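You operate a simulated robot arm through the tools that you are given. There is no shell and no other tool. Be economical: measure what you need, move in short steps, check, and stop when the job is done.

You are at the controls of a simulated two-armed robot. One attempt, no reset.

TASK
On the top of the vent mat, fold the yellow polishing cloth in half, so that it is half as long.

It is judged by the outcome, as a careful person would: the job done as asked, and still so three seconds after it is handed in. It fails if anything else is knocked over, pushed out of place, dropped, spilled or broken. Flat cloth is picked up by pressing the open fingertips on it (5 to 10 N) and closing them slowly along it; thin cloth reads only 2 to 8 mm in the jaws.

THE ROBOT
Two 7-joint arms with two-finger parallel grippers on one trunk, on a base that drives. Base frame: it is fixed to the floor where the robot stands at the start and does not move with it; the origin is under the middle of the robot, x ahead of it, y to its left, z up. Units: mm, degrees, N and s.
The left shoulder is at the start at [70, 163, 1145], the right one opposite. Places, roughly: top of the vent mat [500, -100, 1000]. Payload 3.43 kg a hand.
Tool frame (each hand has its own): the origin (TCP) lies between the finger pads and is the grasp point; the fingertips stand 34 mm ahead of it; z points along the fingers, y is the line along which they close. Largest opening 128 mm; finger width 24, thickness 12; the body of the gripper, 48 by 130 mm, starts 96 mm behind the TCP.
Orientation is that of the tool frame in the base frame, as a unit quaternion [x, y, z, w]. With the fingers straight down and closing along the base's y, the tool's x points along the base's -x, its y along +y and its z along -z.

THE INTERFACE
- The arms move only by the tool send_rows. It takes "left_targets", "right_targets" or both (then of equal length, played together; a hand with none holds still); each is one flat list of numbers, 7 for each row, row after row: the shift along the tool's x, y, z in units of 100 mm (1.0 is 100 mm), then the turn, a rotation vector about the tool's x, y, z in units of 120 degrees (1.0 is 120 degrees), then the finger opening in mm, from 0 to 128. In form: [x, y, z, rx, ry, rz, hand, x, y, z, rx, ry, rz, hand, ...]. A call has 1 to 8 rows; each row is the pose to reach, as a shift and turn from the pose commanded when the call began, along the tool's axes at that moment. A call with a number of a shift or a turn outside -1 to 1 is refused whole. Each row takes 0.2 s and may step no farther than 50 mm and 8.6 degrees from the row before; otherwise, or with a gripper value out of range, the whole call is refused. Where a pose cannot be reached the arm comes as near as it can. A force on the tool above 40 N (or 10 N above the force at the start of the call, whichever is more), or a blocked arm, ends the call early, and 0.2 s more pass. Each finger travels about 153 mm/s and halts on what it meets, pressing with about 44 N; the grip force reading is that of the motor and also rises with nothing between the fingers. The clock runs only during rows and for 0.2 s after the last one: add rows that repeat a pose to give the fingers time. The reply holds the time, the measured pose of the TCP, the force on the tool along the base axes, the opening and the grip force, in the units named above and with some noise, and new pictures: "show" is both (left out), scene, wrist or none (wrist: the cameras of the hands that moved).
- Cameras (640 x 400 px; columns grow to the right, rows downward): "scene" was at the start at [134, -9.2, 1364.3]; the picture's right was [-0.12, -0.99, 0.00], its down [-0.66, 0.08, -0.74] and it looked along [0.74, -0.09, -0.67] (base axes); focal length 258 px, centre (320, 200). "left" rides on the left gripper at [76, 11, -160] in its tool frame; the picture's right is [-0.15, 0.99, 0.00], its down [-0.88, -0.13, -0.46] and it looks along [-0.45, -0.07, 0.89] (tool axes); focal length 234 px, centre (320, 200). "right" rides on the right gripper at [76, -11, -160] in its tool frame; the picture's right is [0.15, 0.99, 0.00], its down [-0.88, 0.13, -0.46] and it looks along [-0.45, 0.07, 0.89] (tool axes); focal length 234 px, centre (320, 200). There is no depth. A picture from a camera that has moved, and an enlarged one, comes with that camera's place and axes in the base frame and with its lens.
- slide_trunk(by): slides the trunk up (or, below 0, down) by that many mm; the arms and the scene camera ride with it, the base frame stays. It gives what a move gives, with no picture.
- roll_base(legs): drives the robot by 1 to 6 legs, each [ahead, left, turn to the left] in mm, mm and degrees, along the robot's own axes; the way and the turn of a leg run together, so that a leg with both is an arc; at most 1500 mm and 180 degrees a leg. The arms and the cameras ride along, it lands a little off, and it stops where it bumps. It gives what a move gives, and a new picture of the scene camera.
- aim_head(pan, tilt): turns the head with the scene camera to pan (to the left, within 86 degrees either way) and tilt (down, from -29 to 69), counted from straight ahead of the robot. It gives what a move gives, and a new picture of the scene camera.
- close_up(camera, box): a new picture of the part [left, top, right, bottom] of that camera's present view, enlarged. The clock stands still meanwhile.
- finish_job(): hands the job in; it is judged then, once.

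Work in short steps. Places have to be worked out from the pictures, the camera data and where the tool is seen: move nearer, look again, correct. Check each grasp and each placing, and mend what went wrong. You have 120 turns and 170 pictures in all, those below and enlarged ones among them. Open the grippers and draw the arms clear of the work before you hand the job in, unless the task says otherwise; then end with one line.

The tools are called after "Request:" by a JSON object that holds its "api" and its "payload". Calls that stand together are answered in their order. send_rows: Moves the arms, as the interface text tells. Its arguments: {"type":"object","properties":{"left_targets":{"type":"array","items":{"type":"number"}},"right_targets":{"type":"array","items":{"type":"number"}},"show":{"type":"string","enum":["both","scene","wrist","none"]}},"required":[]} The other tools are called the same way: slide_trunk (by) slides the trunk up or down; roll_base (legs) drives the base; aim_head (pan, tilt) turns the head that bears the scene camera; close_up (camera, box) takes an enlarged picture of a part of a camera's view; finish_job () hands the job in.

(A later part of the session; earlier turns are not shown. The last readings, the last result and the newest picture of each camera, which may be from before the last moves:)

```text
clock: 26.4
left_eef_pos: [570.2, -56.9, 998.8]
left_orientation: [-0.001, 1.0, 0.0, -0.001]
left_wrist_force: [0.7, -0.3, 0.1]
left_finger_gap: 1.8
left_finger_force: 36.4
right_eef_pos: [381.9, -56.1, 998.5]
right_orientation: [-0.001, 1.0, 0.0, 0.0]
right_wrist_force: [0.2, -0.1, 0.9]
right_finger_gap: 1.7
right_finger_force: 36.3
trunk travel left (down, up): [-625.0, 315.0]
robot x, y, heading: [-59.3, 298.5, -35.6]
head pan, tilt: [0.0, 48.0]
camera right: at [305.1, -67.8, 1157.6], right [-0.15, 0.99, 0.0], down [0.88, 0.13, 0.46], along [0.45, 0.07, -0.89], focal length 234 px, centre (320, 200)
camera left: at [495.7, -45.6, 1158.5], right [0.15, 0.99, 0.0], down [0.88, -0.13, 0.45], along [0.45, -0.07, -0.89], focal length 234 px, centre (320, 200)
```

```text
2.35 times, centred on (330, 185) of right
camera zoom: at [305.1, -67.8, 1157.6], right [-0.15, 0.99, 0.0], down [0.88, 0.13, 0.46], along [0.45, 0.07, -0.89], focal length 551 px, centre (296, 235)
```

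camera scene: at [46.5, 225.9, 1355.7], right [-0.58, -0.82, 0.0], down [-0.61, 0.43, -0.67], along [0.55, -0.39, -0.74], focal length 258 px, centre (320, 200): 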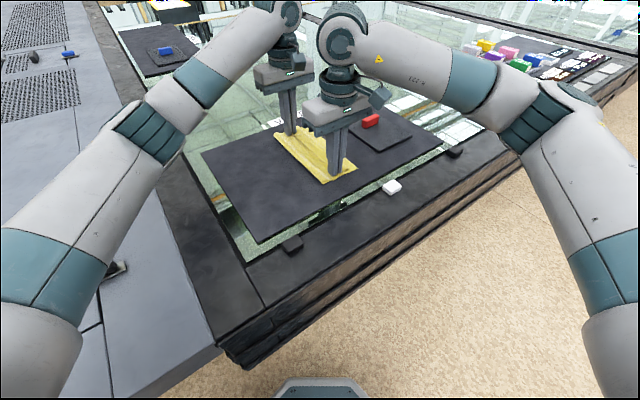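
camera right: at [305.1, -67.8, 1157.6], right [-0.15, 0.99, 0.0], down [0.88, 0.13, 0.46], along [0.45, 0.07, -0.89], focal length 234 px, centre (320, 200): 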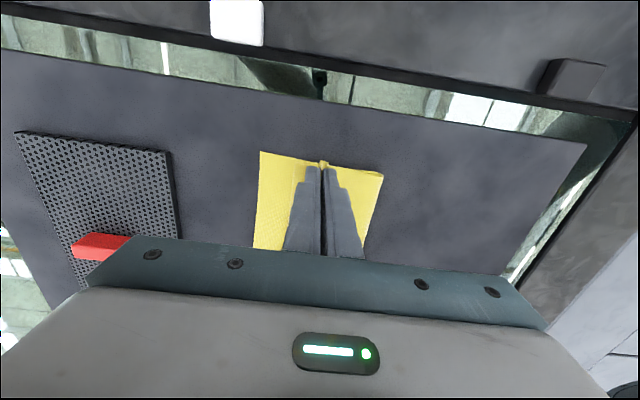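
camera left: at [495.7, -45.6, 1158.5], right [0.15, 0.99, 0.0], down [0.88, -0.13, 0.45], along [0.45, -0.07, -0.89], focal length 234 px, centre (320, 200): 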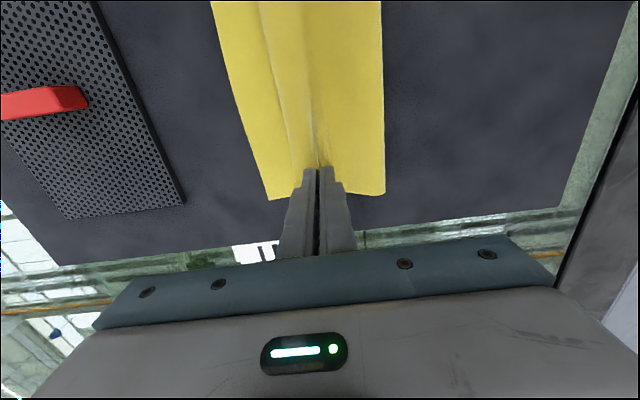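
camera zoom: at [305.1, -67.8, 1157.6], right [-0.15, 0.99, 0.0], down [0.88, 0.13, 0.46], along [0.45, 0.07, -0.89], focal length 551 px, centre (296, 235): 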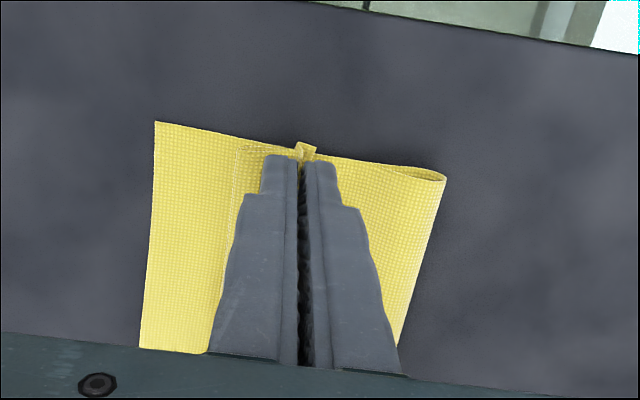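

The fold is now at about y≈-2. I'd like it nearer +15, so I'll lift and come down again a bit further to the left.

Request:
{"api": "send_rows", "payload": {"left_targets": [0, 0.12, -0.22, 0, 0, 0, 0, 0, 0.3, -0.45, 0, 0, 0, 0, 0, 0.52, -0.68, 0, 0, 0, 0, 0, 0.75, -0.85, 0, 0, 0, 0, 0, 0.87, -0.95, 0, 0, 0, 0], "right_targets": [0, 0.12, -0.22, 0, 0, 0, 0, 0, 0.3, -0.45, 0, 0, 0, 0, 0, 0.52, -0.68, 0, 0, 0, 0, 0, 0.75, -0.85, 0, 0, 0, 0, 0, 0.87, -0.95, 0, 0, 0, 0], "show": "none"}}

Request:
{"api": "send_rows", "payload": {"left_targets": [0, -0.14, 0.08, 0, 0, 0, 0, 0, -0.28, 0.18, 0, 0, 0, 0, 0, -0.42, 0.3, 0, 0, 0, 0, 0, -0.55, 0.44, 0, 0, 0, 0, 0, -0.63, 0.6, 0, 0, 0, 0, 0, -0.67, 0.76, 0, 0, 0, 0, 0, -0.68, 0.92, 0, 0, 0, 0, 0, -0.68, 0.96, 0, 0, 0, 0], "right_targets": [0, -0.14, 0.08, 0, 0, 0, 0, 0, -0.28, 0.18, 0, 0, 0, 0, 0, -0.42, 0.3, 0, 0, 0, 0, 0, -0.55, 0.44, 0, 0, 0, 0, 0, -0.63, 0.6, 0, 0, 0, 0, 0, -0.67, 0.76, 0, 0, 0, 0, 0, -0.68, 0.92, 0, 0, 0, 0, 0, -0.68, 0.96, 0, 0, 0, 0], "show": "wrist"}}

Request:
{"api": "close_up", "payload": {"camera": "right", "box": [220, 100, 440, 270]}}

```text
clock: 27.6
left_eef_pos: [569.0, 30.4, 1093.7]
left_orientation: [-0.001, 1.0, 0.0, -0.001]
left_wrist_force: [-0.2, -0.3, -0.4]
left_finger_gap: 1.6
left_finger_force: 37.0
right_eef_pos: [379.8, 32.3, 1094.0]
right_orientation: [-0.001, 1.0, 0.0, -0.001]
right_wrist_force: [0.5, -0.6, 0.8]
right_finger_gap: 1.5
right_finger_force: 36.5
trunk travel left (down, up): [-625.0, 315.0]
robot x, y, heading: [-58.1, 301.4, -35.3]
head pan, tilt: [0.0, 48.0]
```

```text
clock: 29.4
left_eef_pos: [569.5, -38.8, 996.3]
left_orientation: [0.0, 1.0, -0.001, 0.0]
left_wrist_force: [-0.3, 0.1, 0.0]
left_finger_gap: 1.6
left_finger_force: 37.2
right_eef_pos: [382.0, -38.1, 997.5]
right_orientation: [-0.001, 1.0, 0.0, 0.0]
right_wrist_force: [0.4, -0.1, 1.4]
right_finger_gap: 1.7
right_finger_force: 36.5
trunk travel left (down, up): [-625.0, 315.0]
robot x, y, heading: [-57.8, 302.4, -35.2]
head pan, tilt: [0.0, 48.0]
camera right: at [305.0, -49.5, 1156.0], right [-0.15, 0.99, 0.0], down [0.88, 0.13, 0.46], along [0.45, 0.07, -0.89], focal length 234 px, centre (320, 200)
camera left: at [495.6, -25.8, 1156.2], right [0.14, 0.99, 0.0], down [0.88, -0.13, 0.46], along [0.45, -0.07, -0.89], focal length 234 px, centre (320, 200)
```

right: 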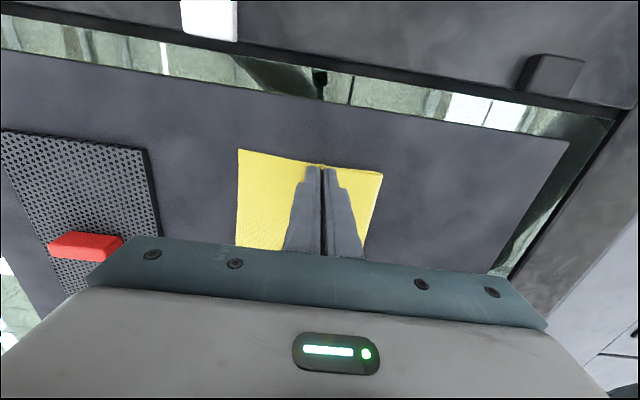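
left: 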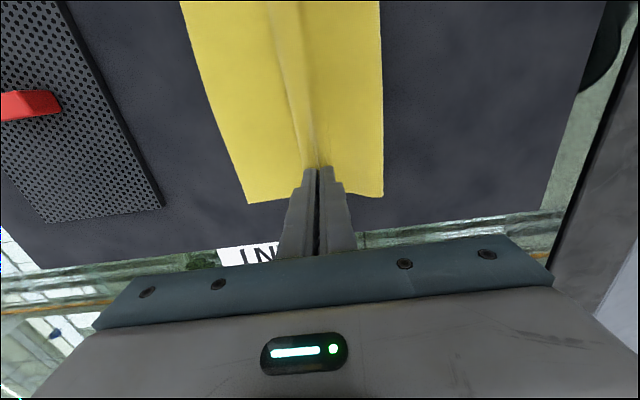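

```text
2.35 times, centred on (330, 185) of right
camera zoom: at [305.0, -49.5, 1156.0], right [-0.15, 0.99, 0.0], down [0.88, 0.13, 0.46], along [0.45, 0.07, -0.89], focal length 551 px, centre (296, 235)
```

zoom: 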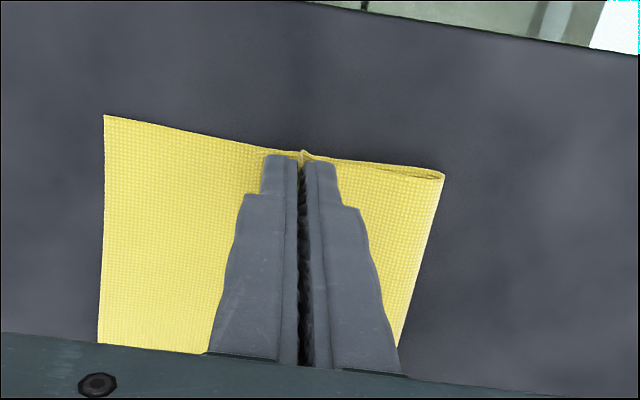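

The fold is at y≈+15 and the bottom edge at -110, which is right. I'll open gently, lift away and look at the hem.

Request:
{"api": "send_rows", "payload": {"left_targets": [0, 0, 0, 0, 0, 0, 4, 0, 0, 0, 0, 0, 0, 8, 0, 0, 0, 0, 0, 0, 14, 0, 0, 0, 0, 0, 0, 20, 0, 0, -0.1, 0, 0, 0, 20, 0, 0, -0.3, 0, 0, 0, 20, 0, 0, -0.6, 0, 0, 0, 20, 0, 0, -0.9, 0, 0, 0, 20], "right_targets": [0, 0, 0, 0, 0, 0, 4, 0, 0, 0, 0, 0, 0, 8, 0, 0, 0, 0, 0, 0, 14, 0, 0, 0, 0, 0, 0, 20, 0, 0, -0.1, 0, 0, 0, 20, 0, 0, -0.3, 0, 0, 0, 20, 0, 0, -0.6, 0, 0, 0, 20, 0, 0, -0.9, 0, 0, 0, 20], "show": "wrist"}}

Request:
{"api": "close_up", "payload": {"camera": "right", "box": [200, 80, 440, 270]}}

Request:
{"api": "close_up", "payload": {"camera": "left", "box": [200, 0, 440, 240]}}

```text
clock: 31.2
left_eef_pos: [568.6, -36.2, 1088.6]
left_orientation: [-0.001, 1.0, -0.002, 0.0]
left_wrist_force: [0.5, 0.6, -0.5]
left_finger_gap: 20.1
left_finger_force: 0.0
right_eef_pos: [379.8, -37.0, 1085.6]
right_orientation: [-0.002, 1.0, 0.0, 0.0]
right_wrist_force: [0.7, 0.3, 0.3]
right_finger_gap: 19.9
right_finger_force: 0.0
trunk travel left (down, up): [-625.0, 315.0]
robot x, y, heading: [-58.3, 299.7, -35.2]
head pan, tilt: [0.0, 48.0]
camera right: at [304.5, -48.6, 1245.0], right [-0.15, 0.99, 0.0], down [0.88, 0.13, 0.46], along [0.45, 0.07, -0.89], focal length 234 px, centre (320, 200)
camera left: at [493.9, -24.2, 1247.9], right [0.14, 0.99, 0.0], down [0.88, -0.13, 0.46], along [0.45, -0.07, -0.89], focal length 234 px, centre (320, 200)
```

right: 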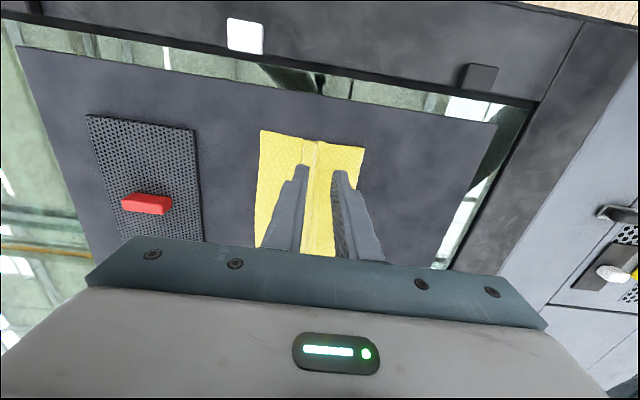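
left: 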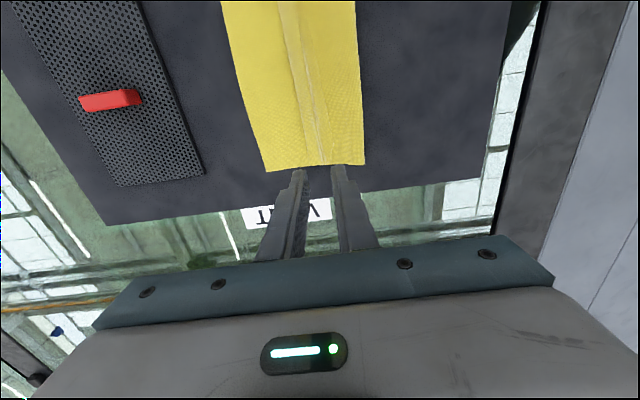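

```text
2.11 times, centred on (320, 175) of right
camera zoom: at [304.5, -48.6, 1245.0], right [-0.15, 0.99, 0.0], down [0.88, 0.13, 0.46], along [0.45, 0.07, -0.89], focal length 493 px, centre (320, 253)
```

zoom: 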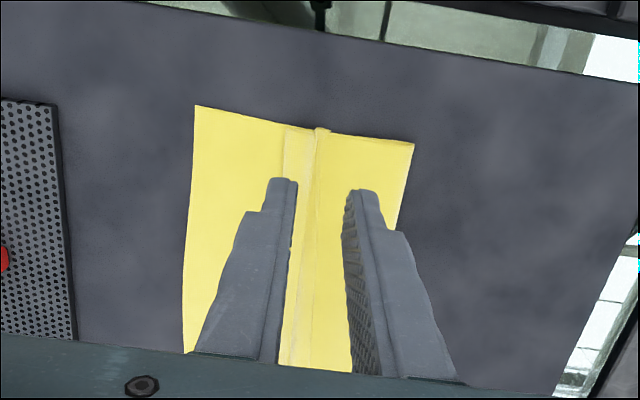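

```text
1.67 times, centred on (320, 120) of left
camera zoom: at [493.9, -24.2, 1247.9], right [0.14, 0.99, 0.0], down [0.88, -0.13, 0.46], along [0.45, -0.07, -0.89], focal length 390 px, centre (320, 333)
```

zoom: 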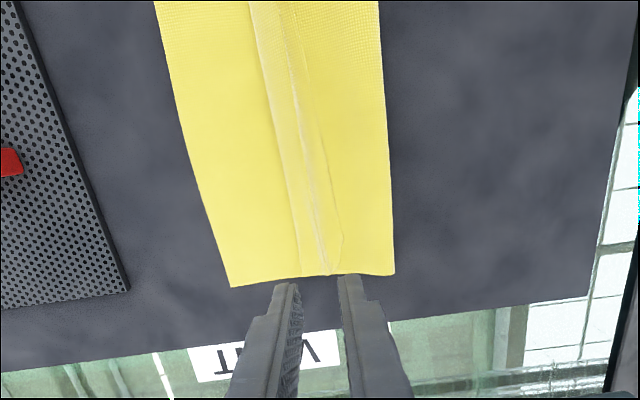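

The ridge and a small hem remain on top, with the edge facing +y. I'll re-pinch the ridge and then release it from mid-air while leaning toward -y, so the strip straightens and falls outward.

Request:
{"api": "send_rows", "payload": {"left_targets": [0, 0, 0.3, 0, 0, 0, 20, 0, 0, 0.6, 0, 0, 0, 20, 0, 0, 0.85, 0, 0, 0, 20, 0, 0, 0.925, 0, 0, 0, 20, 0, 0, 0.925, 0, 0, 0, 15, 0, 0, 0.925, 0, 0, 0, 9, 0, 0, 0.925, 0, 0, 0, 3, 0, 0, 0.925, 0, 0, 0, 0], "right_targets": [0, -0.02, 0.3, 0, 0, 0, 20, 0, -0.02, 0.6, 0, 0, 0, 20, 0, -0.02, 0.85, 0, 0, 0, 20, 0, -0.02, 0.91, 0, 0, 0, 20, 0, -0.02, 0.91, 0, 0, 0, 15, 0, -0.02, 0.91, 0, 0, 0, 9, 0, -0.02, 0.91, 0, 0, 0, 3, 0, -0.02, 0.91, 0, 0, 0, 0], "show": "none"}}

Request:
{"api": "send_rows", "payload": {"left_targets": [0, 0.0, -0.15, 0, 0, 0, 0, 0, 0, -0.35, 0, 0, 0, 0, 0, -0.05, -0.5, 0, 0, 0, 0], "right_targets": [0, 0.0, -0.15, 0, 0, 0, 0, 0, 0, -0.35, 0, 0, 0, 0, 0, -0.05, -0.5, 0, 0, 0, 0], "show": "both"}}

Request:
{"api": "close_up", "payload": {"camera": "right", "box": [200, 80, 440, 270]}}

```text
clock: 33.0
left_eef_pos: [570.6, -37.7, 994.0]
left_orientation: [-0.002, 1.0, -0.001, -0.001]
left_wrist_force: [-0.1, 0.0, -0.6]
left_finger_gap: 1.8
left_finger_force: 36.3
right_eef_pos: [380.9, -39.1, 996.5]
right_orientation: [-0.001, 1.0, 0.0, 0.001]
right_wrist_force: [-0.8, -0.8, 1.3]
right_finger_gap: 2.0
right_finger_force: 36.5
trunk travel left (down, up): [-625.0, 315.0]
robot x, y, heading: [-59.1, 301.7, -35.4]
head pan, tilt: [0.0, 48.0]
```

```text
clock: 33.8
left_eef_pos: [569.5, -41.7, 1045.9]
left_orientation: [-0.001, 1.0, 0.0, 0.0]
left_wrist_force: [-0.4, 1.1, -0.3]
left_finger_gap: 1.6
left_finger_force: 36.5
right_eef_pos: [380.5, -44.8, 1045.9]
right_orientation: [-0.001, 1.0, 0.001, 0.0]
right_wrist_force: [-0.3, 0.5, 0.1]
right_finger_gap: 1.7
right_finger_force: 37.0
trunk travel left (down, up): [-625.0, 315.0]
robot x, y, heading: [-59.7, 300.0, -35.2]
head pan, tilt: [0.0, 48.0]
camera scene: at [46.0, 225.5, 1355.6], right [-0.58, -0.82, 0.0], down [-0.61, 0.43, -0.67], along [0.55, -0.39, -0.74], focal length 258 px, centre (320, 200)
camera right: at [305.2, -55.9, 1204.6], right [-0.15, 0.99, 0.0], down [0.88, 0.13, 0.46], along [0.45, 0.07, -0.89], focal length 234 px, centre (320, 200)
camera left: at [496.1, -29.8, 1204.9], right [0.14, 0.99, 0.0], down [0.88, -0.13, 0.45], along [0.45, -0.07, -0.89], focal length 234 px, centre (320, 200)
```

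scene: 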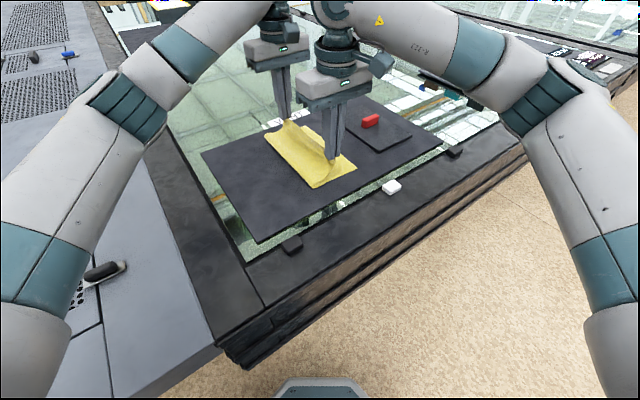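
right: 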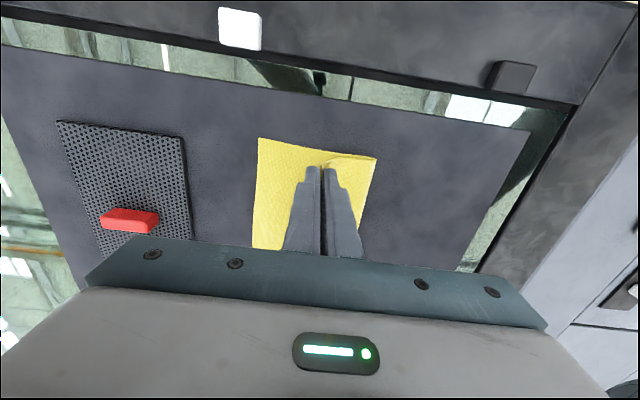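
left: 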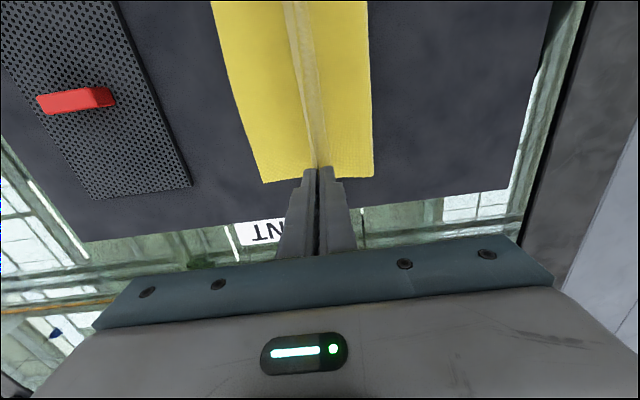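

```text
2.11 times, centred on (320, 175) of right
camera zoom: at [305.2, -55.9, 1204.6], right [-0.15, 0.99, 0.0], down [0.88, 0.13, 0.46], along [0.45, 0.07, -0.89], focal length 493 px, centre (320, 253)
```

zoom: 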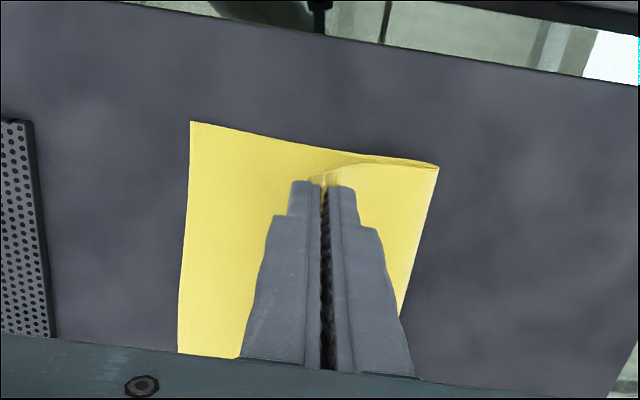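

Both corners are re-gripped. I'll lean them to y≈-60, then open while sweeping toward -y and lifting, so the strip flips outward.

Request:
{"api": "send_rows", "payload": {"left_targets": [0, -0.1, -0.06, 0, 0, 0, 0, 0, -0.18, -0.08, 0, 0, 0, 0, 0, -0.28, -0.08, 0, 0, 0, 16, 0, -0.42, -0.08, 0, 0, 0, 40, 0, -0.62, -0.08, 0, 0, 0, 60, 0, -0.82, -0.1, 0, 0, 0, 60, 0, -0.95, -0.2, 0, 0, 0, 60, 0, -1.0, -0.6, 0, 0, 0, 60], "right_targets": [0, -0.1, -0.06, 0, 0, 0, 0, 0, -0.18, -0.08, 0, 0, 0, 0, 0, -0.28, -0.08, 0, 0, 0, 16, 0, -0.42, -0.08, 0, 0, 0, 40, 0, -0.62, -0.08, 0, 0, 0, 60, 0, -0.82, -0.1, 0, 0, 0, 60, 0, -0.95, -0.2, 0, 0, 0, 60, 0, -1.0, -0.6, 0, 0, 0, 60]}}

```text
clock: 35.6
left_eef_pos: [568.6, -140.0, 1106.1]
left_orientation: [-0.001, 1.0, 0.0, 0.001]
left_wrist_force: [-1.3, 0.9, 1.6]
left_finger_gap: 59.9
left_finger_force: 0.0
right_eef_pos: [377.1, -144.9, 1108.0]
right_orientation: [-0.001, 1.0, -0.001, 0.002]
right_wrist_force: [-0.1, -0.1, -0.1]
right_finger_gap: 59.7
right_finger_force: 0.0
trunk travel left (down, up): [-625.0, 315.0]
robot x, y, heading: [-58.8, 301.5, -35.2]
head pan, tilt: [0.0, 48.0]
camera scene: at [43.3, 227.1, 1355.9], right [-0.58, -0.82, 0.0], down [-0.61, 0.43, -0.67], along [0.55, -0.39, -0.74], focal length 258 px, centre (320, 200)
camera right: at [300.7, -156.3, 1266.7], right [-0.15, 0.99, 0.0], down [0.88, 0.13, 0.46], along [0.45, 0.07, -0.89], focal length 234 px, centre (320, 200)
camera left: at [493.4, -128.7, 1265.4], right [0.15, 0.99, 0.0], down [0.88, -0.13, 0.46], along [0.45, -0.07, -0.89], focal length 234 px, centre (320, 200)
```

scene: 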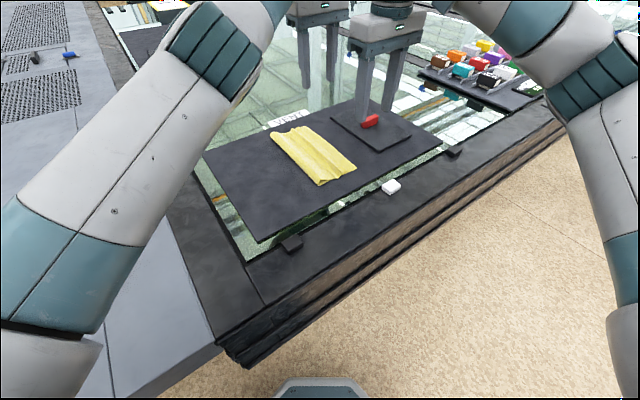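
right: 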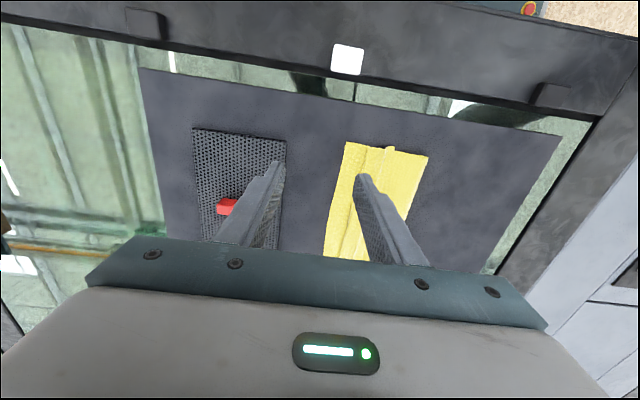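
left: 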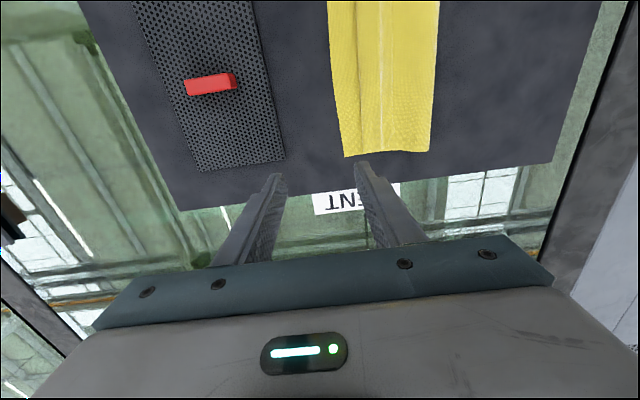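

Request:
{"api": "close_up", "payload": {"camera": "scene", "box": [250, 110, 380, 200]}}

Request:
{"api": "close_up", "payload": {"camera": "right", "box": [300, 120, 460, 270]}}

Request:
{"api": "close_up", "payload": {"camera": "left", "box": [290, 0, 470, 180]}}

```text
4.44 times, centred on (315, 155) of scene
camera zoom: at [43.3, 227.1, 1355.9], right [-0.58, -0.82, 0.0], down [-0.61, 0.43, -0.67], along [0.55, -0.39, -0.74], focal length 1147 px, centre (342, 400)
```

zoom: 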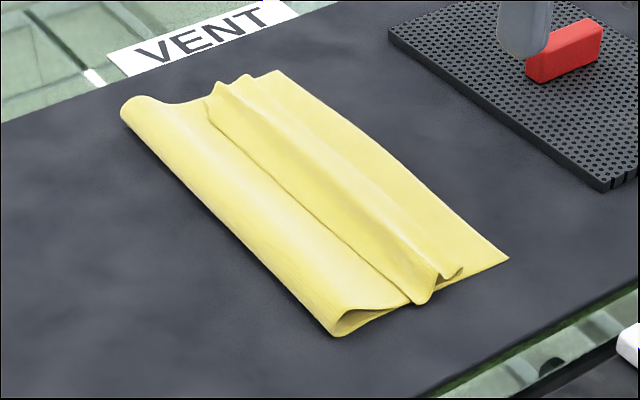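

```text
2.67 times, centred on (380, 195) of right
camera zoom: at [300.7, -156.3, 1266.7], right [-0.15, 0.99, 0.0], down [0.88, 0.13, 0.46], along [0.45, 0.07, -0.89], focal length 624 px, centre (160, 213)
```

zoom: 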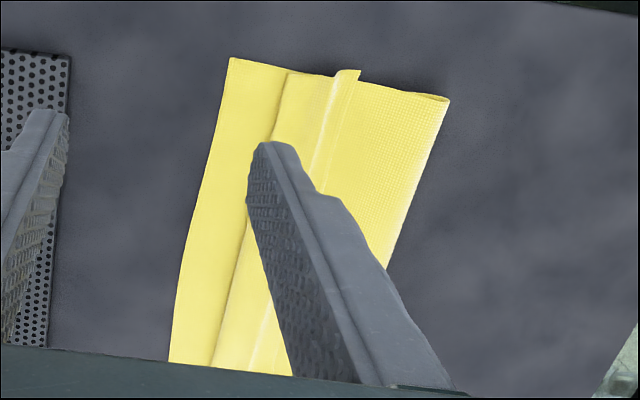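

```text
2.22 times, centred on (380, 90) of left
camera zoom: at [493.4, -128.7, 1265.4], right [0.15, 0.99, 0.0], down [0.88, -0.13, 0.46], along [0.45, -0.07, -0.89], focal length 520 px, centre (187, 444)
```

zoom: 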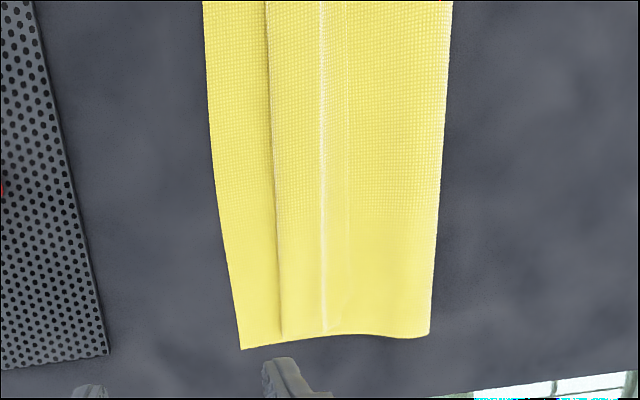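

The scene close-up shows it clearly: the strip forms a tented hem on top, edge toward +y (edge y≈-50, curl y≈-86). I'll come in behind it with closed fingers and push it toward -y to flip it over.

Request:
{"api": "send_rows", "payload": {"left_targets": [0, 0.3, 0, 0, 0, 0, 40, 0, 0.6, 0, 0, 0, 0, 20, 0, 0.85, 0.1, 0, 0, 0, 0, 0, 1.0, 0.3, 0, 0, 0, 0, 0, 1.0, 0.6, 0, 0, 0, 0], "right_targets": [0, 0.3, 0, 0, 0, 0, 40, 0, 0.6, 0, 0, 0, 0, 20, 0, 0.85, 0.1, 0, 0, 0, 0, -0.1, 1.0, 0.3, 0, 0, 0, 0, -0.1, 1.0, 0.6, 0, 0, 0, 0], "show": "none"}}

Request:
{"api": "send_rows", "payload": {"left_targets": [0, 0.1, 0.2, 0, 0, 0, 0, 0, 0.16, 0.4, 0, 0, 0, 0, 0, 0.16, 0.45, 0, 0, 0, 0], "right_targets": [0, 0.1, 0.2, 0, 0, 0, 0, 0, 0.18, 0.4, 0, 0, 0, 0, 0, 0.18, 0.46, 0, 0, 0, 0], "show": "wrist"}}

Request:
{"api": "close_up", "payload": {"camera": "scene", "box": [250, 110, 380, 200]}}

```text
clock: 36.8
left_eef_pos: [570.1, -43.0, 1041.9]
left_orientation: [-0.001, 1.0, 0.001, -0.001]
left_wrist_force: [-0.7, -0.1, 0.7]
left_finger_gap: 0.0
left_finger_force: 33.4
right_eef_pos: [391.5, -44.8, 1044.8]
right_orientation: [0.0, 1.0, 0.0, -0.001]
right_wrist_force: [0.2, -0.3, -1.0]
right_finger_gap: 0.0
right_finger_force: 32.6
trunk travel left (down, up): [-625.0, 315.0]
robot x, y, heading: [-57.8, 298.7, -35.4]
head pan, tilt: [0.0, 48.0]
```

```text
clock: 37.6
left_eef_pos: [569.1, -26.9, 999.1]
left_orientation: [-0.001, 1.0, 0.0, 0.0]
left_wrist_force: [-0.7, -0.6, -0.2]
left_finger_gap: 0.2
left_finger_force: 32.5
right_eef_pos: [390.9, -25.0, 1000.9]
right_orientation: [-0.001, 1.0, 0.0, 0.0]
right_wrist_force: [0.1, 1.6, 0.5]
right_finger_gap: 0.1
right_finger_force: 33.1
trunk travel left (down, up): [-625.0, 315.0]
robot x, y, heading: [-58.3, 302.4, -35.4]
head pan, tilt: [0.0, 48.0]
camera right: at [315.2, -37.3, 1159.2], right [-0.15, 0.99, 0.0], down [0.88, 0.13, 0.46], along [0.45, 0.07, -0.89], focal length 234 px, centre (320, 200)
camera left: at [495.5, -15.0, 1159.4], right [0.15, 0.99, 0.0], down [0.88, -0.13, 0.46], along [0.45, -0.07, -0.89], focal length 234 px, centre (320, 200)
```

right: 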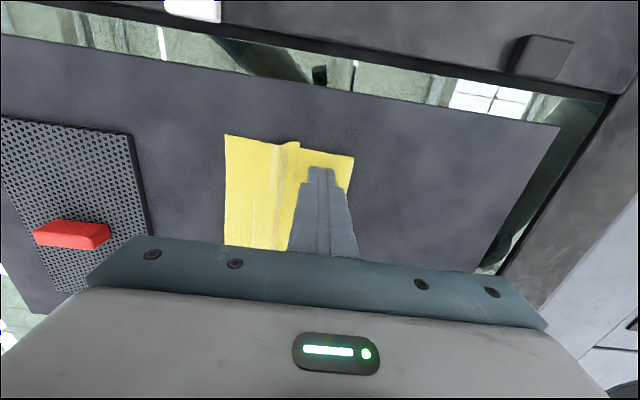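
left: 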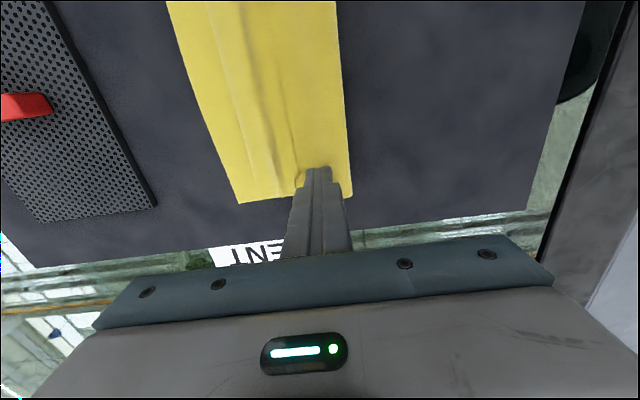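

```text
4.44 times, centred on (315, 155) of scene
camera zoom: at [46.1, 226.0, 1355.8], right [-0.58, -0.82, 0.0], down [-0.61, 0.43, -0.67], along [0.55, -0.39, -0.74], focal length 1147 px, centre (342, 400)
```

zoom: 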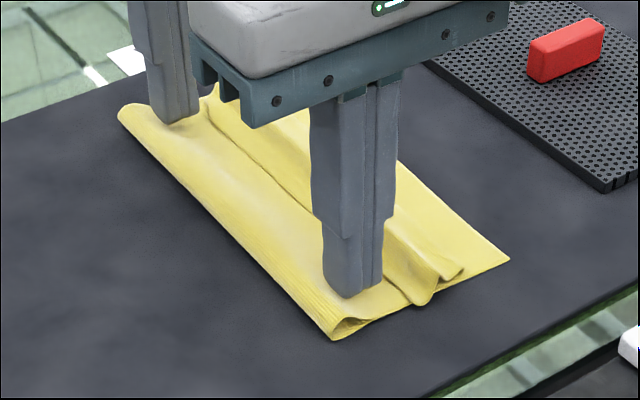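

The fingertips are right behind the hem edge. I'll lower until they touch the upper layer, then push slowly to -y.

Request:
{"api": "send_rows", "payload": {"left_targets": [0, 0, 0.03, 0, 0, 0, 0, 0, 0, 0.045, 0, 0, 0, 0, 0, 0, 0.045, 0, 0, 0, 0], "right_targets": [0, 0, 0.03, 0, 0, 0, 0, 0, 0, 0.055, 0, 0, 0, 0, 0, 0, 0.055, 0, 0, 0, 0], "show": "none"}}

Request:
{"api": "send_rows", "payload": {"left_targets": [0, -0.1, 0, 0, 0, 0, 0, 0, -0.2, 0, 0, 0, 0, 0, 0, -0.3, 0, 0, 0, 0, 0, 0, -0.4, 0, 0, 0, 0, 0], "right_targets": [0, -0.1, 0, 0, 0, 0, 0, 0, -0.2, 0, 0, 0, 0, 0, 0, -0.3, 0, 0, 0, 0, 0, 0, -0.4, 0, 0, 0, 0, 0], "show": "wrist"}}

Request:
{"api": "close_up", "payload": {"camera": "scene", "box": [250, 110, 380, 200]}}

```text
clock: 38.4
left_eef_pos: [570.5, -25.8, 994.6]
left_orientation: [-0.001, 1.0, -0.001, -0.001]
left_wrist_force: [-0.7, 0.3, -0.1]
left_finger_gap: 0.2
left_finger_force: 33.3
right_eef_pos: [390.5, -25.9, 994.7]
right_orientation: [-0.001, 1.0, 0.0, 0.0]
right_wrist_force: [0.2, 0.3, 1.2]
right_finger_gap: 0.0
right_finger_force: 33.3
trunk travel left (down, up): [-625.0, 315.0]
robot x, y, heading: [-58.7, 299.0, -35.3]
head pan, tilt: [0.0, 48.0]
```

```text
clock: 39.4
left_eef_pos: [569.4, -67.5, 994.4]
left_orientation: [-0.001, 1.0, 0.0, 0.0]
left_wrist_force: [0.2, 0.3, 0.1]
left_finger_gap: 0.0
left_finger_force: 33.2
right_eef_pos: [390.7, -67.4, 995.2]
right_orientation: [-0.001, 1.0, 0.0, 0.0]
right_wrist_force: [0.4, 0.5, 0.1]
right_finger_gap: 0.1
right_finger_force: 33.0
trunk travel left (down, up): [-625.0, 315.0]
robot x, y, heading: [-59.3, 299.4, -35.4]
head pan, tilt: [0.0, 48.0]
camera right: at [314.6, -79.5, 1153.7], right [-0.15, 0.99, 0.0], down [0.88, 0.13, 0.46], along [0.45, 0.07, -0.89], focal length 234 px, centre (320, 200)
camera left: at [495.1, -55.9, 1154.4], right [0.14, 0.99, 0.0], down [0.88, -0.13, 0.46], along [0.45, -0.07, -0.89], focal length 234 px, centre (320, 200)
```

right: 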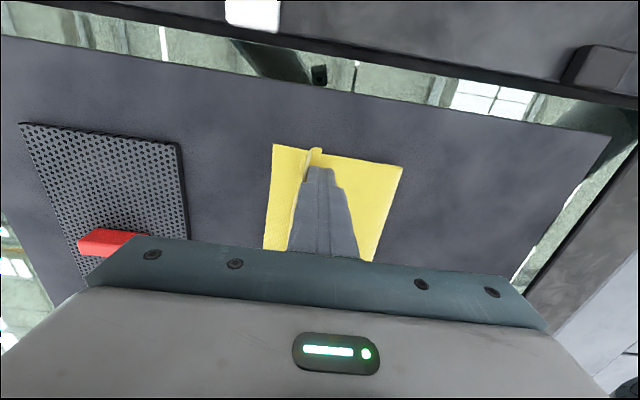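
left: 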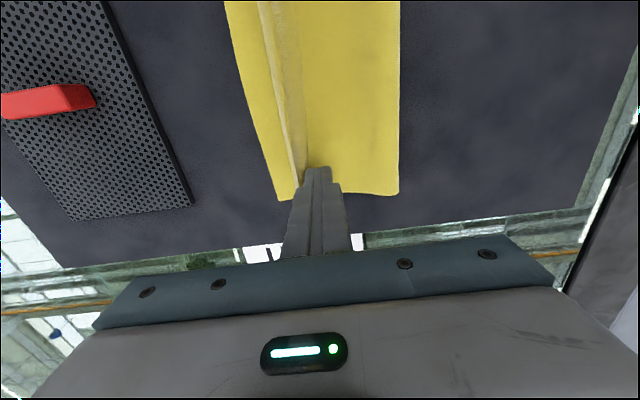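

```text
4.44 times, centred on (315, 155) of scene
camera zoom: at [46.2, 224.9, 1355.6], right [-0.58, -0.82, 0.0], down [-0.61, 0.43, -0.67], along [0.55, -0.39, -0.74], focal length 1147 px, centre (342, 400)
```

zoom: 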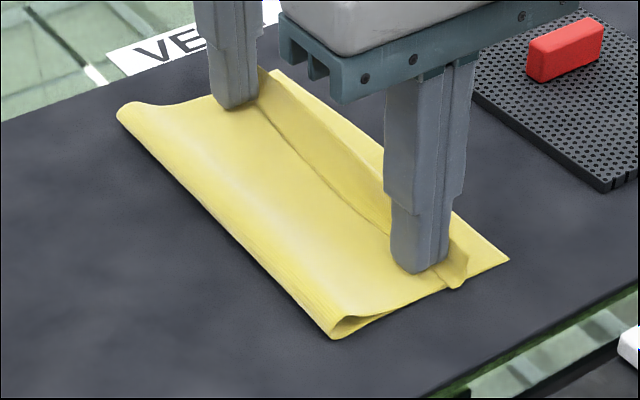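

The push works: the hem is being tipped upright. I'll continue toward -y.

Request:
{"api": "send_rows", "payload": {"left_targets": [0, -0.1, -0.01, 0, 0, 0, 0, 0, -0.2, -0.02, 0, 0, 0, 0, 0, -0.3, -0.03, 0, 0, 0, 0, 0, -0.38, -0.03, 0, 0, 0, 0], "right_targets": [0, -0.1, -0.01, 0, 0, 0, 0, 0, -0.2, -0.02, 0, 0, 0, 0, 0, -0.3, -0.03, 0, 0, 0, 0, 0, -0.38, -0.03, 0, 0, 0, 0], "show": "wrist"}}

Request:
{"api": "close_up", "payload": {"camera": "scene", "box": [250, 110, 380, 200]}}

```text
clock: 40.4
left_eef_pos: [569.4, -104.4, 997.5]
left_orientation: [0.0, 1.0, 0.0, 0.0]
left_wrist_force: [0.4, 0.6, -0.1]
left_finger_gap: 0.3
left_finger_force: 33.2
right_eef_pos: [390.7, -105.0, 996.0]
right_orientation: [-0.001, 1.0, 0.0, 0.0]
right_wrist_force: [-0.3, -1.0, 0.3]
right_finger_gap: 0.1
right_finger_force: 33.9
trunk travel left (down, up): [-625.0, 315.0]
robot x, y, heading: [-62.3, 299.0, -35.3]
head pan, tilt: [0.0, 48.0]
camera right: at [314.8, -116.6, 1156.9], right [-0.15, 0.99, 0.0], down [0.88, 0.13, 0.46], along [0.45, 0.07, -0.89], focal length 234 px, centre (320, 200)
camera left: at [495.0, -93.4, 1157.7], right [0.14, 0.99, 0.0], down [0.88, -0.13, 0.46], along [0.45, -0.07, -0.89], focal length 234 px, centre (320, 200)
```

right: 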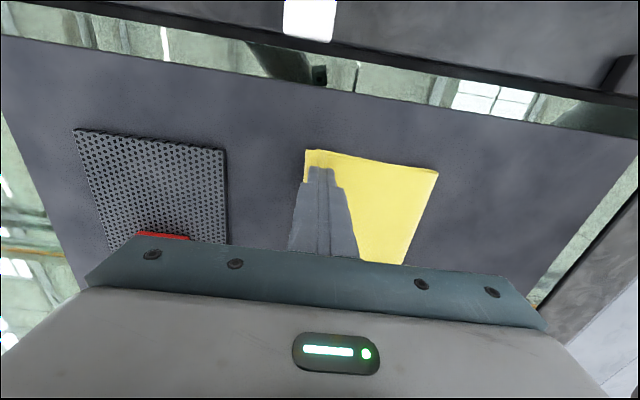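
left: 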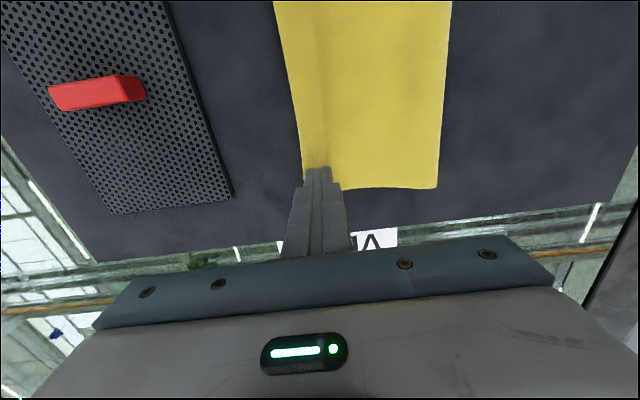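

```text
4.44 times, centred on (315, 155) of scene
camera zoom: at [46.2, 225.1, 1355.6], right [-0.58, -0.82, 0.0], down [-0.61, 0.43, -0.67], along [0.55, -0.39, -0.74], focal length 1147 px, centre (342, 400)
```

zoom: 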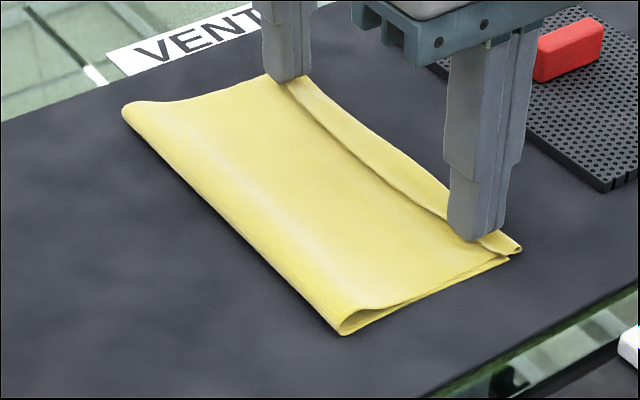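

The strip now lies flattened at the -y edge. I'll lift clear and inspect it.

Request:
{"api": "send_rows", "payload": {"left_targets": [0, 0.0, -0.2, 0, 0, 0, 0, 0, 0.1, -0.5, 0, 0, 0, 0, 0, 0.3, -0.8, 0, 0, 0, 0, 0, 0.5, -1.0, 0, 0, 0, 0], "right_targets": [0, 0.0, -0.2, 0, 0, 0, 0, 0, 0.1, -0.5, 0, 0, 0, 0, 0, 0.3, -0.8, 0, 0, 0, 0, 0, 0.5, -1.0, 0, 0, 0, 0], "show": "wrist"}}

Request:
{"api": "close_up", "payload": {"camera": "scene", "box": [250, 110, 380, 200]}}

Request:
{"api": "close_up", "payload": {"camera": "right", "box": [220, 90, 420, 260]}}

```text
clock: 41.4
left_eef_pos: [570.2, -52.5, 1100.9]
left_orientation: [-0.001, 1.0, -0.001, -0.001]
left_wrist_force: [-0.7, 0.8, 0.5]
left_finger_gap: 0.2
left_finger_force: 32.6
right_eef_pos: [389.7, -52.4, 1097.6]
right_orientation: [-0.001, 1.0, 0.0, 0.0]
right_wrist_force: [0.5, 0.3, -0.1]
right_finger_gap: 0.3
right_finger_force: 33.3
trunk travel left (down, up): [-625.0, 315.0]
robot x, y, heading: [-62.4, 300.0, -35.2]
head pan, tilt: [0.0, 48.0]
camera right: at [314.6, -63.9, 1257.0], right [-0.15, 0.99, 0.0], down [0.88, 0.13, 0.46], along [0.45, 0.07, -0.89], focal length 234 px, centre (320, 200)
camera left: at [495.8, -41.2, 1260.7], right [0.15, 0.99, 0.0], down [0.88, -0.13, 0.46], along [0.45, -0.07, -0.89], focal length 234 px, centre (320, 200)
```

right: 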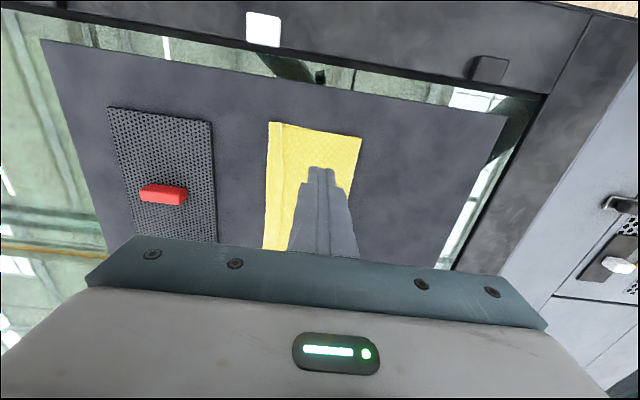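
left: 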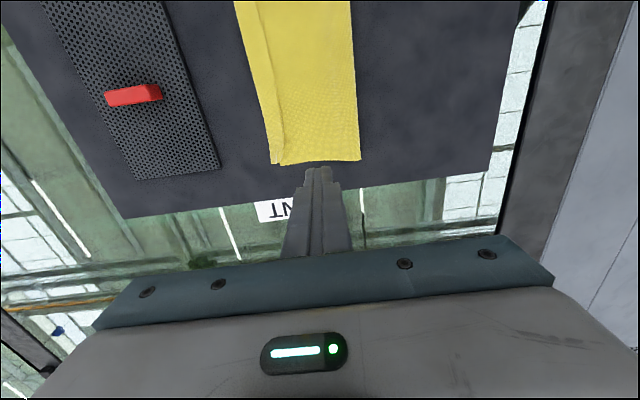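

```text
4.44 times, centred on (315, 155) of scene
camera zoom: at [46.2, 227.7, 1355.7], right [-0.58, -0.82, 0.0], down [-0.61, 0.43, -0.67], along [0.55, -0.39, -0.74], focal length 1147 px, centre (342, 400)
```

zoom: 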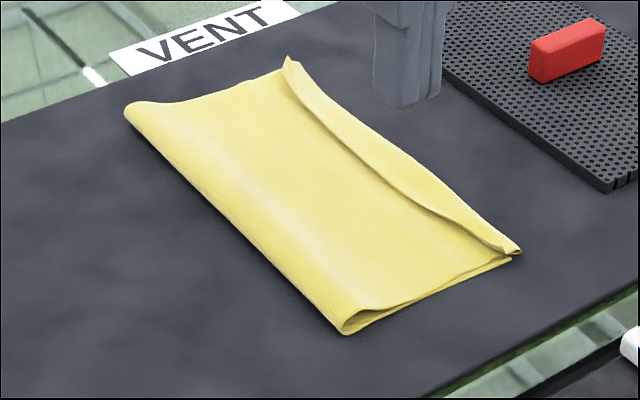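

```text
2.35 times, centred on (320, 175) of right
camera zoom: at [314.6, -63.9, 1257.0], right [-0.15, 0.99, 0.0], down [0.88, 0.13, 0.46], along [0.45, 0.07, -0.89], focal length 551 px, centre (320, 259)
```

zoom: 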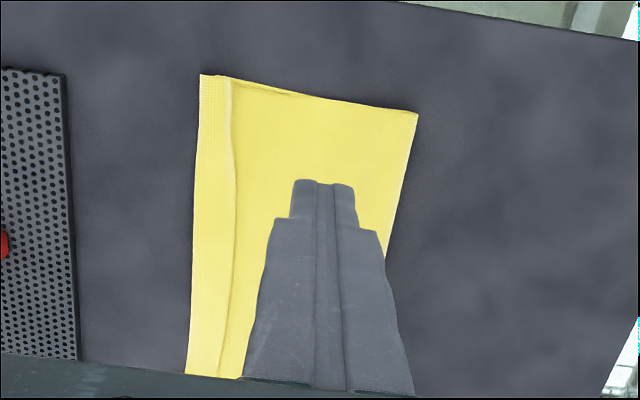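

A 17 mm hem remains (curl at y≈-117, hem edge at -100), with the fold at about -3. I'll push behind the hem edge once more to unroll it fully.

Request:
{"api": "send_rows", "payload": {"left_targets": [0, -0.1, 0.3, 0, 0, 0, 0, 0, -0.25, 0.6, 0, 0, 0, 0, 0, -0.3, 0.9, 0, 0, 0, 0, 0, -0.3, 1.0, 0, 0, 0, 0], "right_targets": [0, -0.1, 0.3, 0, 0, 0, 0, 0, -0.25, 0.6, 0, 0, 0, 0, 0, -0.3, 0.9, 0, 0, 0, 0, 0, -0.3, 1.0, 0, 0, 0, 0], "show": "none"}}

Request:
{"api": "send_rows", "payload": {"left_targets": [0, 0, 0.035, 0, 0, 0, 0, 0, 0, 0.05, 0, 0, 0, 0, 0, 0, 0.05, 0, 0, 0, 0], "right_targets": [0, 0, 0.025, 0, 0, 0, 0, 0, 0, 0.04, 0, 0, 0, 0, 0, 0, 0.04, 0, 0, 0, 0], "show": "none"}}

Request:
{"api": "close_up", "payload": {"camera": "scene", "box": [250, 110, 380, 200]}}

```text
clock: 42.4
left_eef_pos: [569.5, -84.2, 997.3]
left_orientation: [-0.001, 1.0, 0.0, -0.001]
left_wrist_force: [-0.7, 0.4, -0.4]
left_finger_gap: 0.0
left_finger_force: 33.2
right_eef_pos: [391.0, -84.2, 998.5]
right_orientation: [-0.001, 1.0, 0.0, 0.0]
right_wrist_force: [0.1, 0.0, 0.1]
right_finger_gap: 0.1
right_finger_force: 32.8
trunk travel left (down, up): [-625.0, 315.0]
robot x, y, heading: [-59.4, 297.8, -35.4]
head pan, tilt: [0.0, 48.0]
```

```text
clock: 43.2
left_eef_pos: [569.0, -84.8, 993.6]
left_orientation: [-0.001, 1.0, 0.001, -0.001]
left_wrist_force: [0.1, -0.1, -0.2]
left_finger_gap: 0.2
left_finger_force: 32.5
right_eef_pos: [390.2, -84.3, 994.1]
right_orientation: [-0.001, 1.0, -0.001, 0.001]
right_wrist_force: [0.3, 0.3, 0.1]
right_finger_gap: 0.1
right_finger_force: 33.0
trunk travel left (down, up): [-625.0, 315.0]
robot x, y, heading: [-57.9, 300.2, -35.5]
head pan, tilt: [0.0, 48.0]
```

```text
4.44 times, centred on (315, 155) of scene
camera zoom: at [46.5, 225.8, 1355.7], right [-0.58, -0.82, 0.0], down [-0.61, 0.43, -0.67], along [0.55, -0.39, -0.74], focal length 1147 px, centre (342, 400)
```

zoom: 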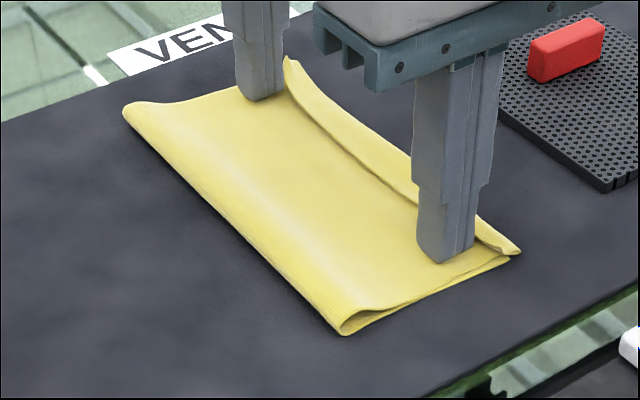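

Request:
{"api": "send_rows", "payload": {"left_targets": [0, 0, 0.012, 0, 0, 0, 0, 0, -0.08, 0.012, 0, 0, 0, 0, 0, -0.16, 0.012, 0, 0, 0, 0, 0, -0.24, 0.012, 0, 0, 0, 0, 0, -0.32, 0.012, 0, 0, 0, 0, 0, -0.4, 0.012, 0, 0, 0, 0, 0, -0.48, 0.0, 0, 0, 0, 0], "right_targets": [0, 0, 0.012, 0, 0, 0, 0, 0, -0.08, 0.012, 0, 0, 0, 0, 0, -0.16, 0.012, 0, 0, 0, 0, 0, -0.24, 0.012, 0, 0, 0, 0, 0, -0.32, 0.012, 0, 0, 0, 0, 0, -0.4, 0.012, 0, 0, 0, 0, 0, -0.48, 0.0, 0, 0, 0, 0], "show": "wrist"}}

Request:
{"api": "close_up", "payload": {"camera": "scene", "box": [250, 110, 380, 200]}}

```text
clock: 44.8
left_eef_pos: [569.7, -132.8, 991.8]
left_orientation: [-0.001, 1.0, 0.0, 0.0]
left_wrist_force: [0.3, -0.4, 0.2]
left_finger_gap: 0.1
left_finger_force: 32.7
right_eef_pos: [389.2, -133.2, 992.0]
right_orientation: [-0.001, 1.0, 0.0, 0.0]
right_wrist_force: [0.4, 0.0, 0.0]
right_finger_gap: 0.2
right_finger_force: 32.8
trunk travel left (down, up): [-625.0, 315.0]
robot x, y, heading: [-59.2, 298.5, -35.2]
head pan, tilt: [0.0, 48.0]
camera right: at [314.6, -145.3, 1151.2], right [-0.15, 0.99, 0.0], down [0.88, 0.13, 0.46], along [0.45, 0.07, -0.89], focal length 234 px, centre (320, 200)
camera left: at [495.5, -121.3, 1151.4], right [0.14, 0.99, 0.0], down [0.88, -0.13, 0.46], along [0.45, -0.07, -0.89], focal length 234 px, centre (320, 200)
```

right: 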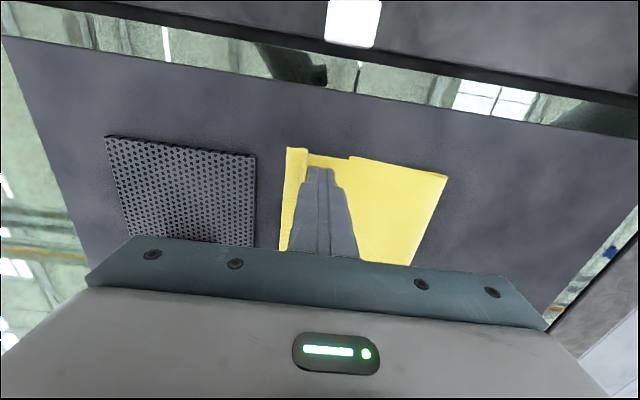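
left: 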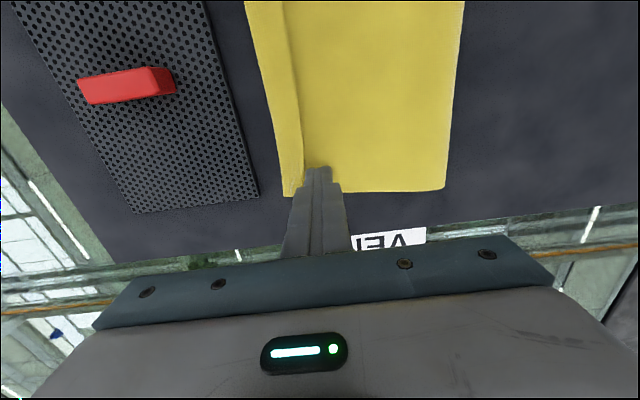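

```text
4.44 times, centred on (315, 155) of scene
camera zoom: at [46.0, 225.0, 1355.6], right [-0.58, -0.82, 0.0], down [-0.61, 0.43, -0.67], along [0.55, -0.39, -0.74], focal length 1147 px, centre (342, 400)
```

zoom: 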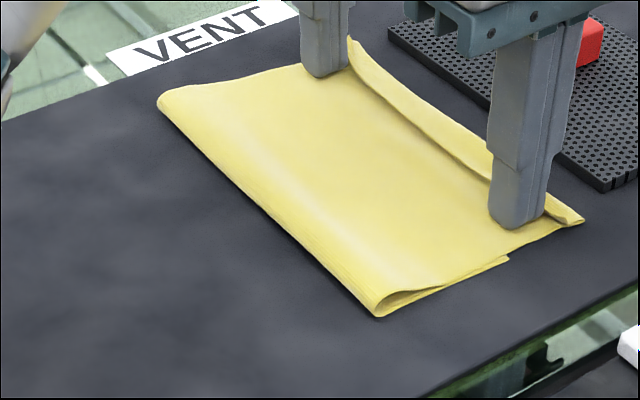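

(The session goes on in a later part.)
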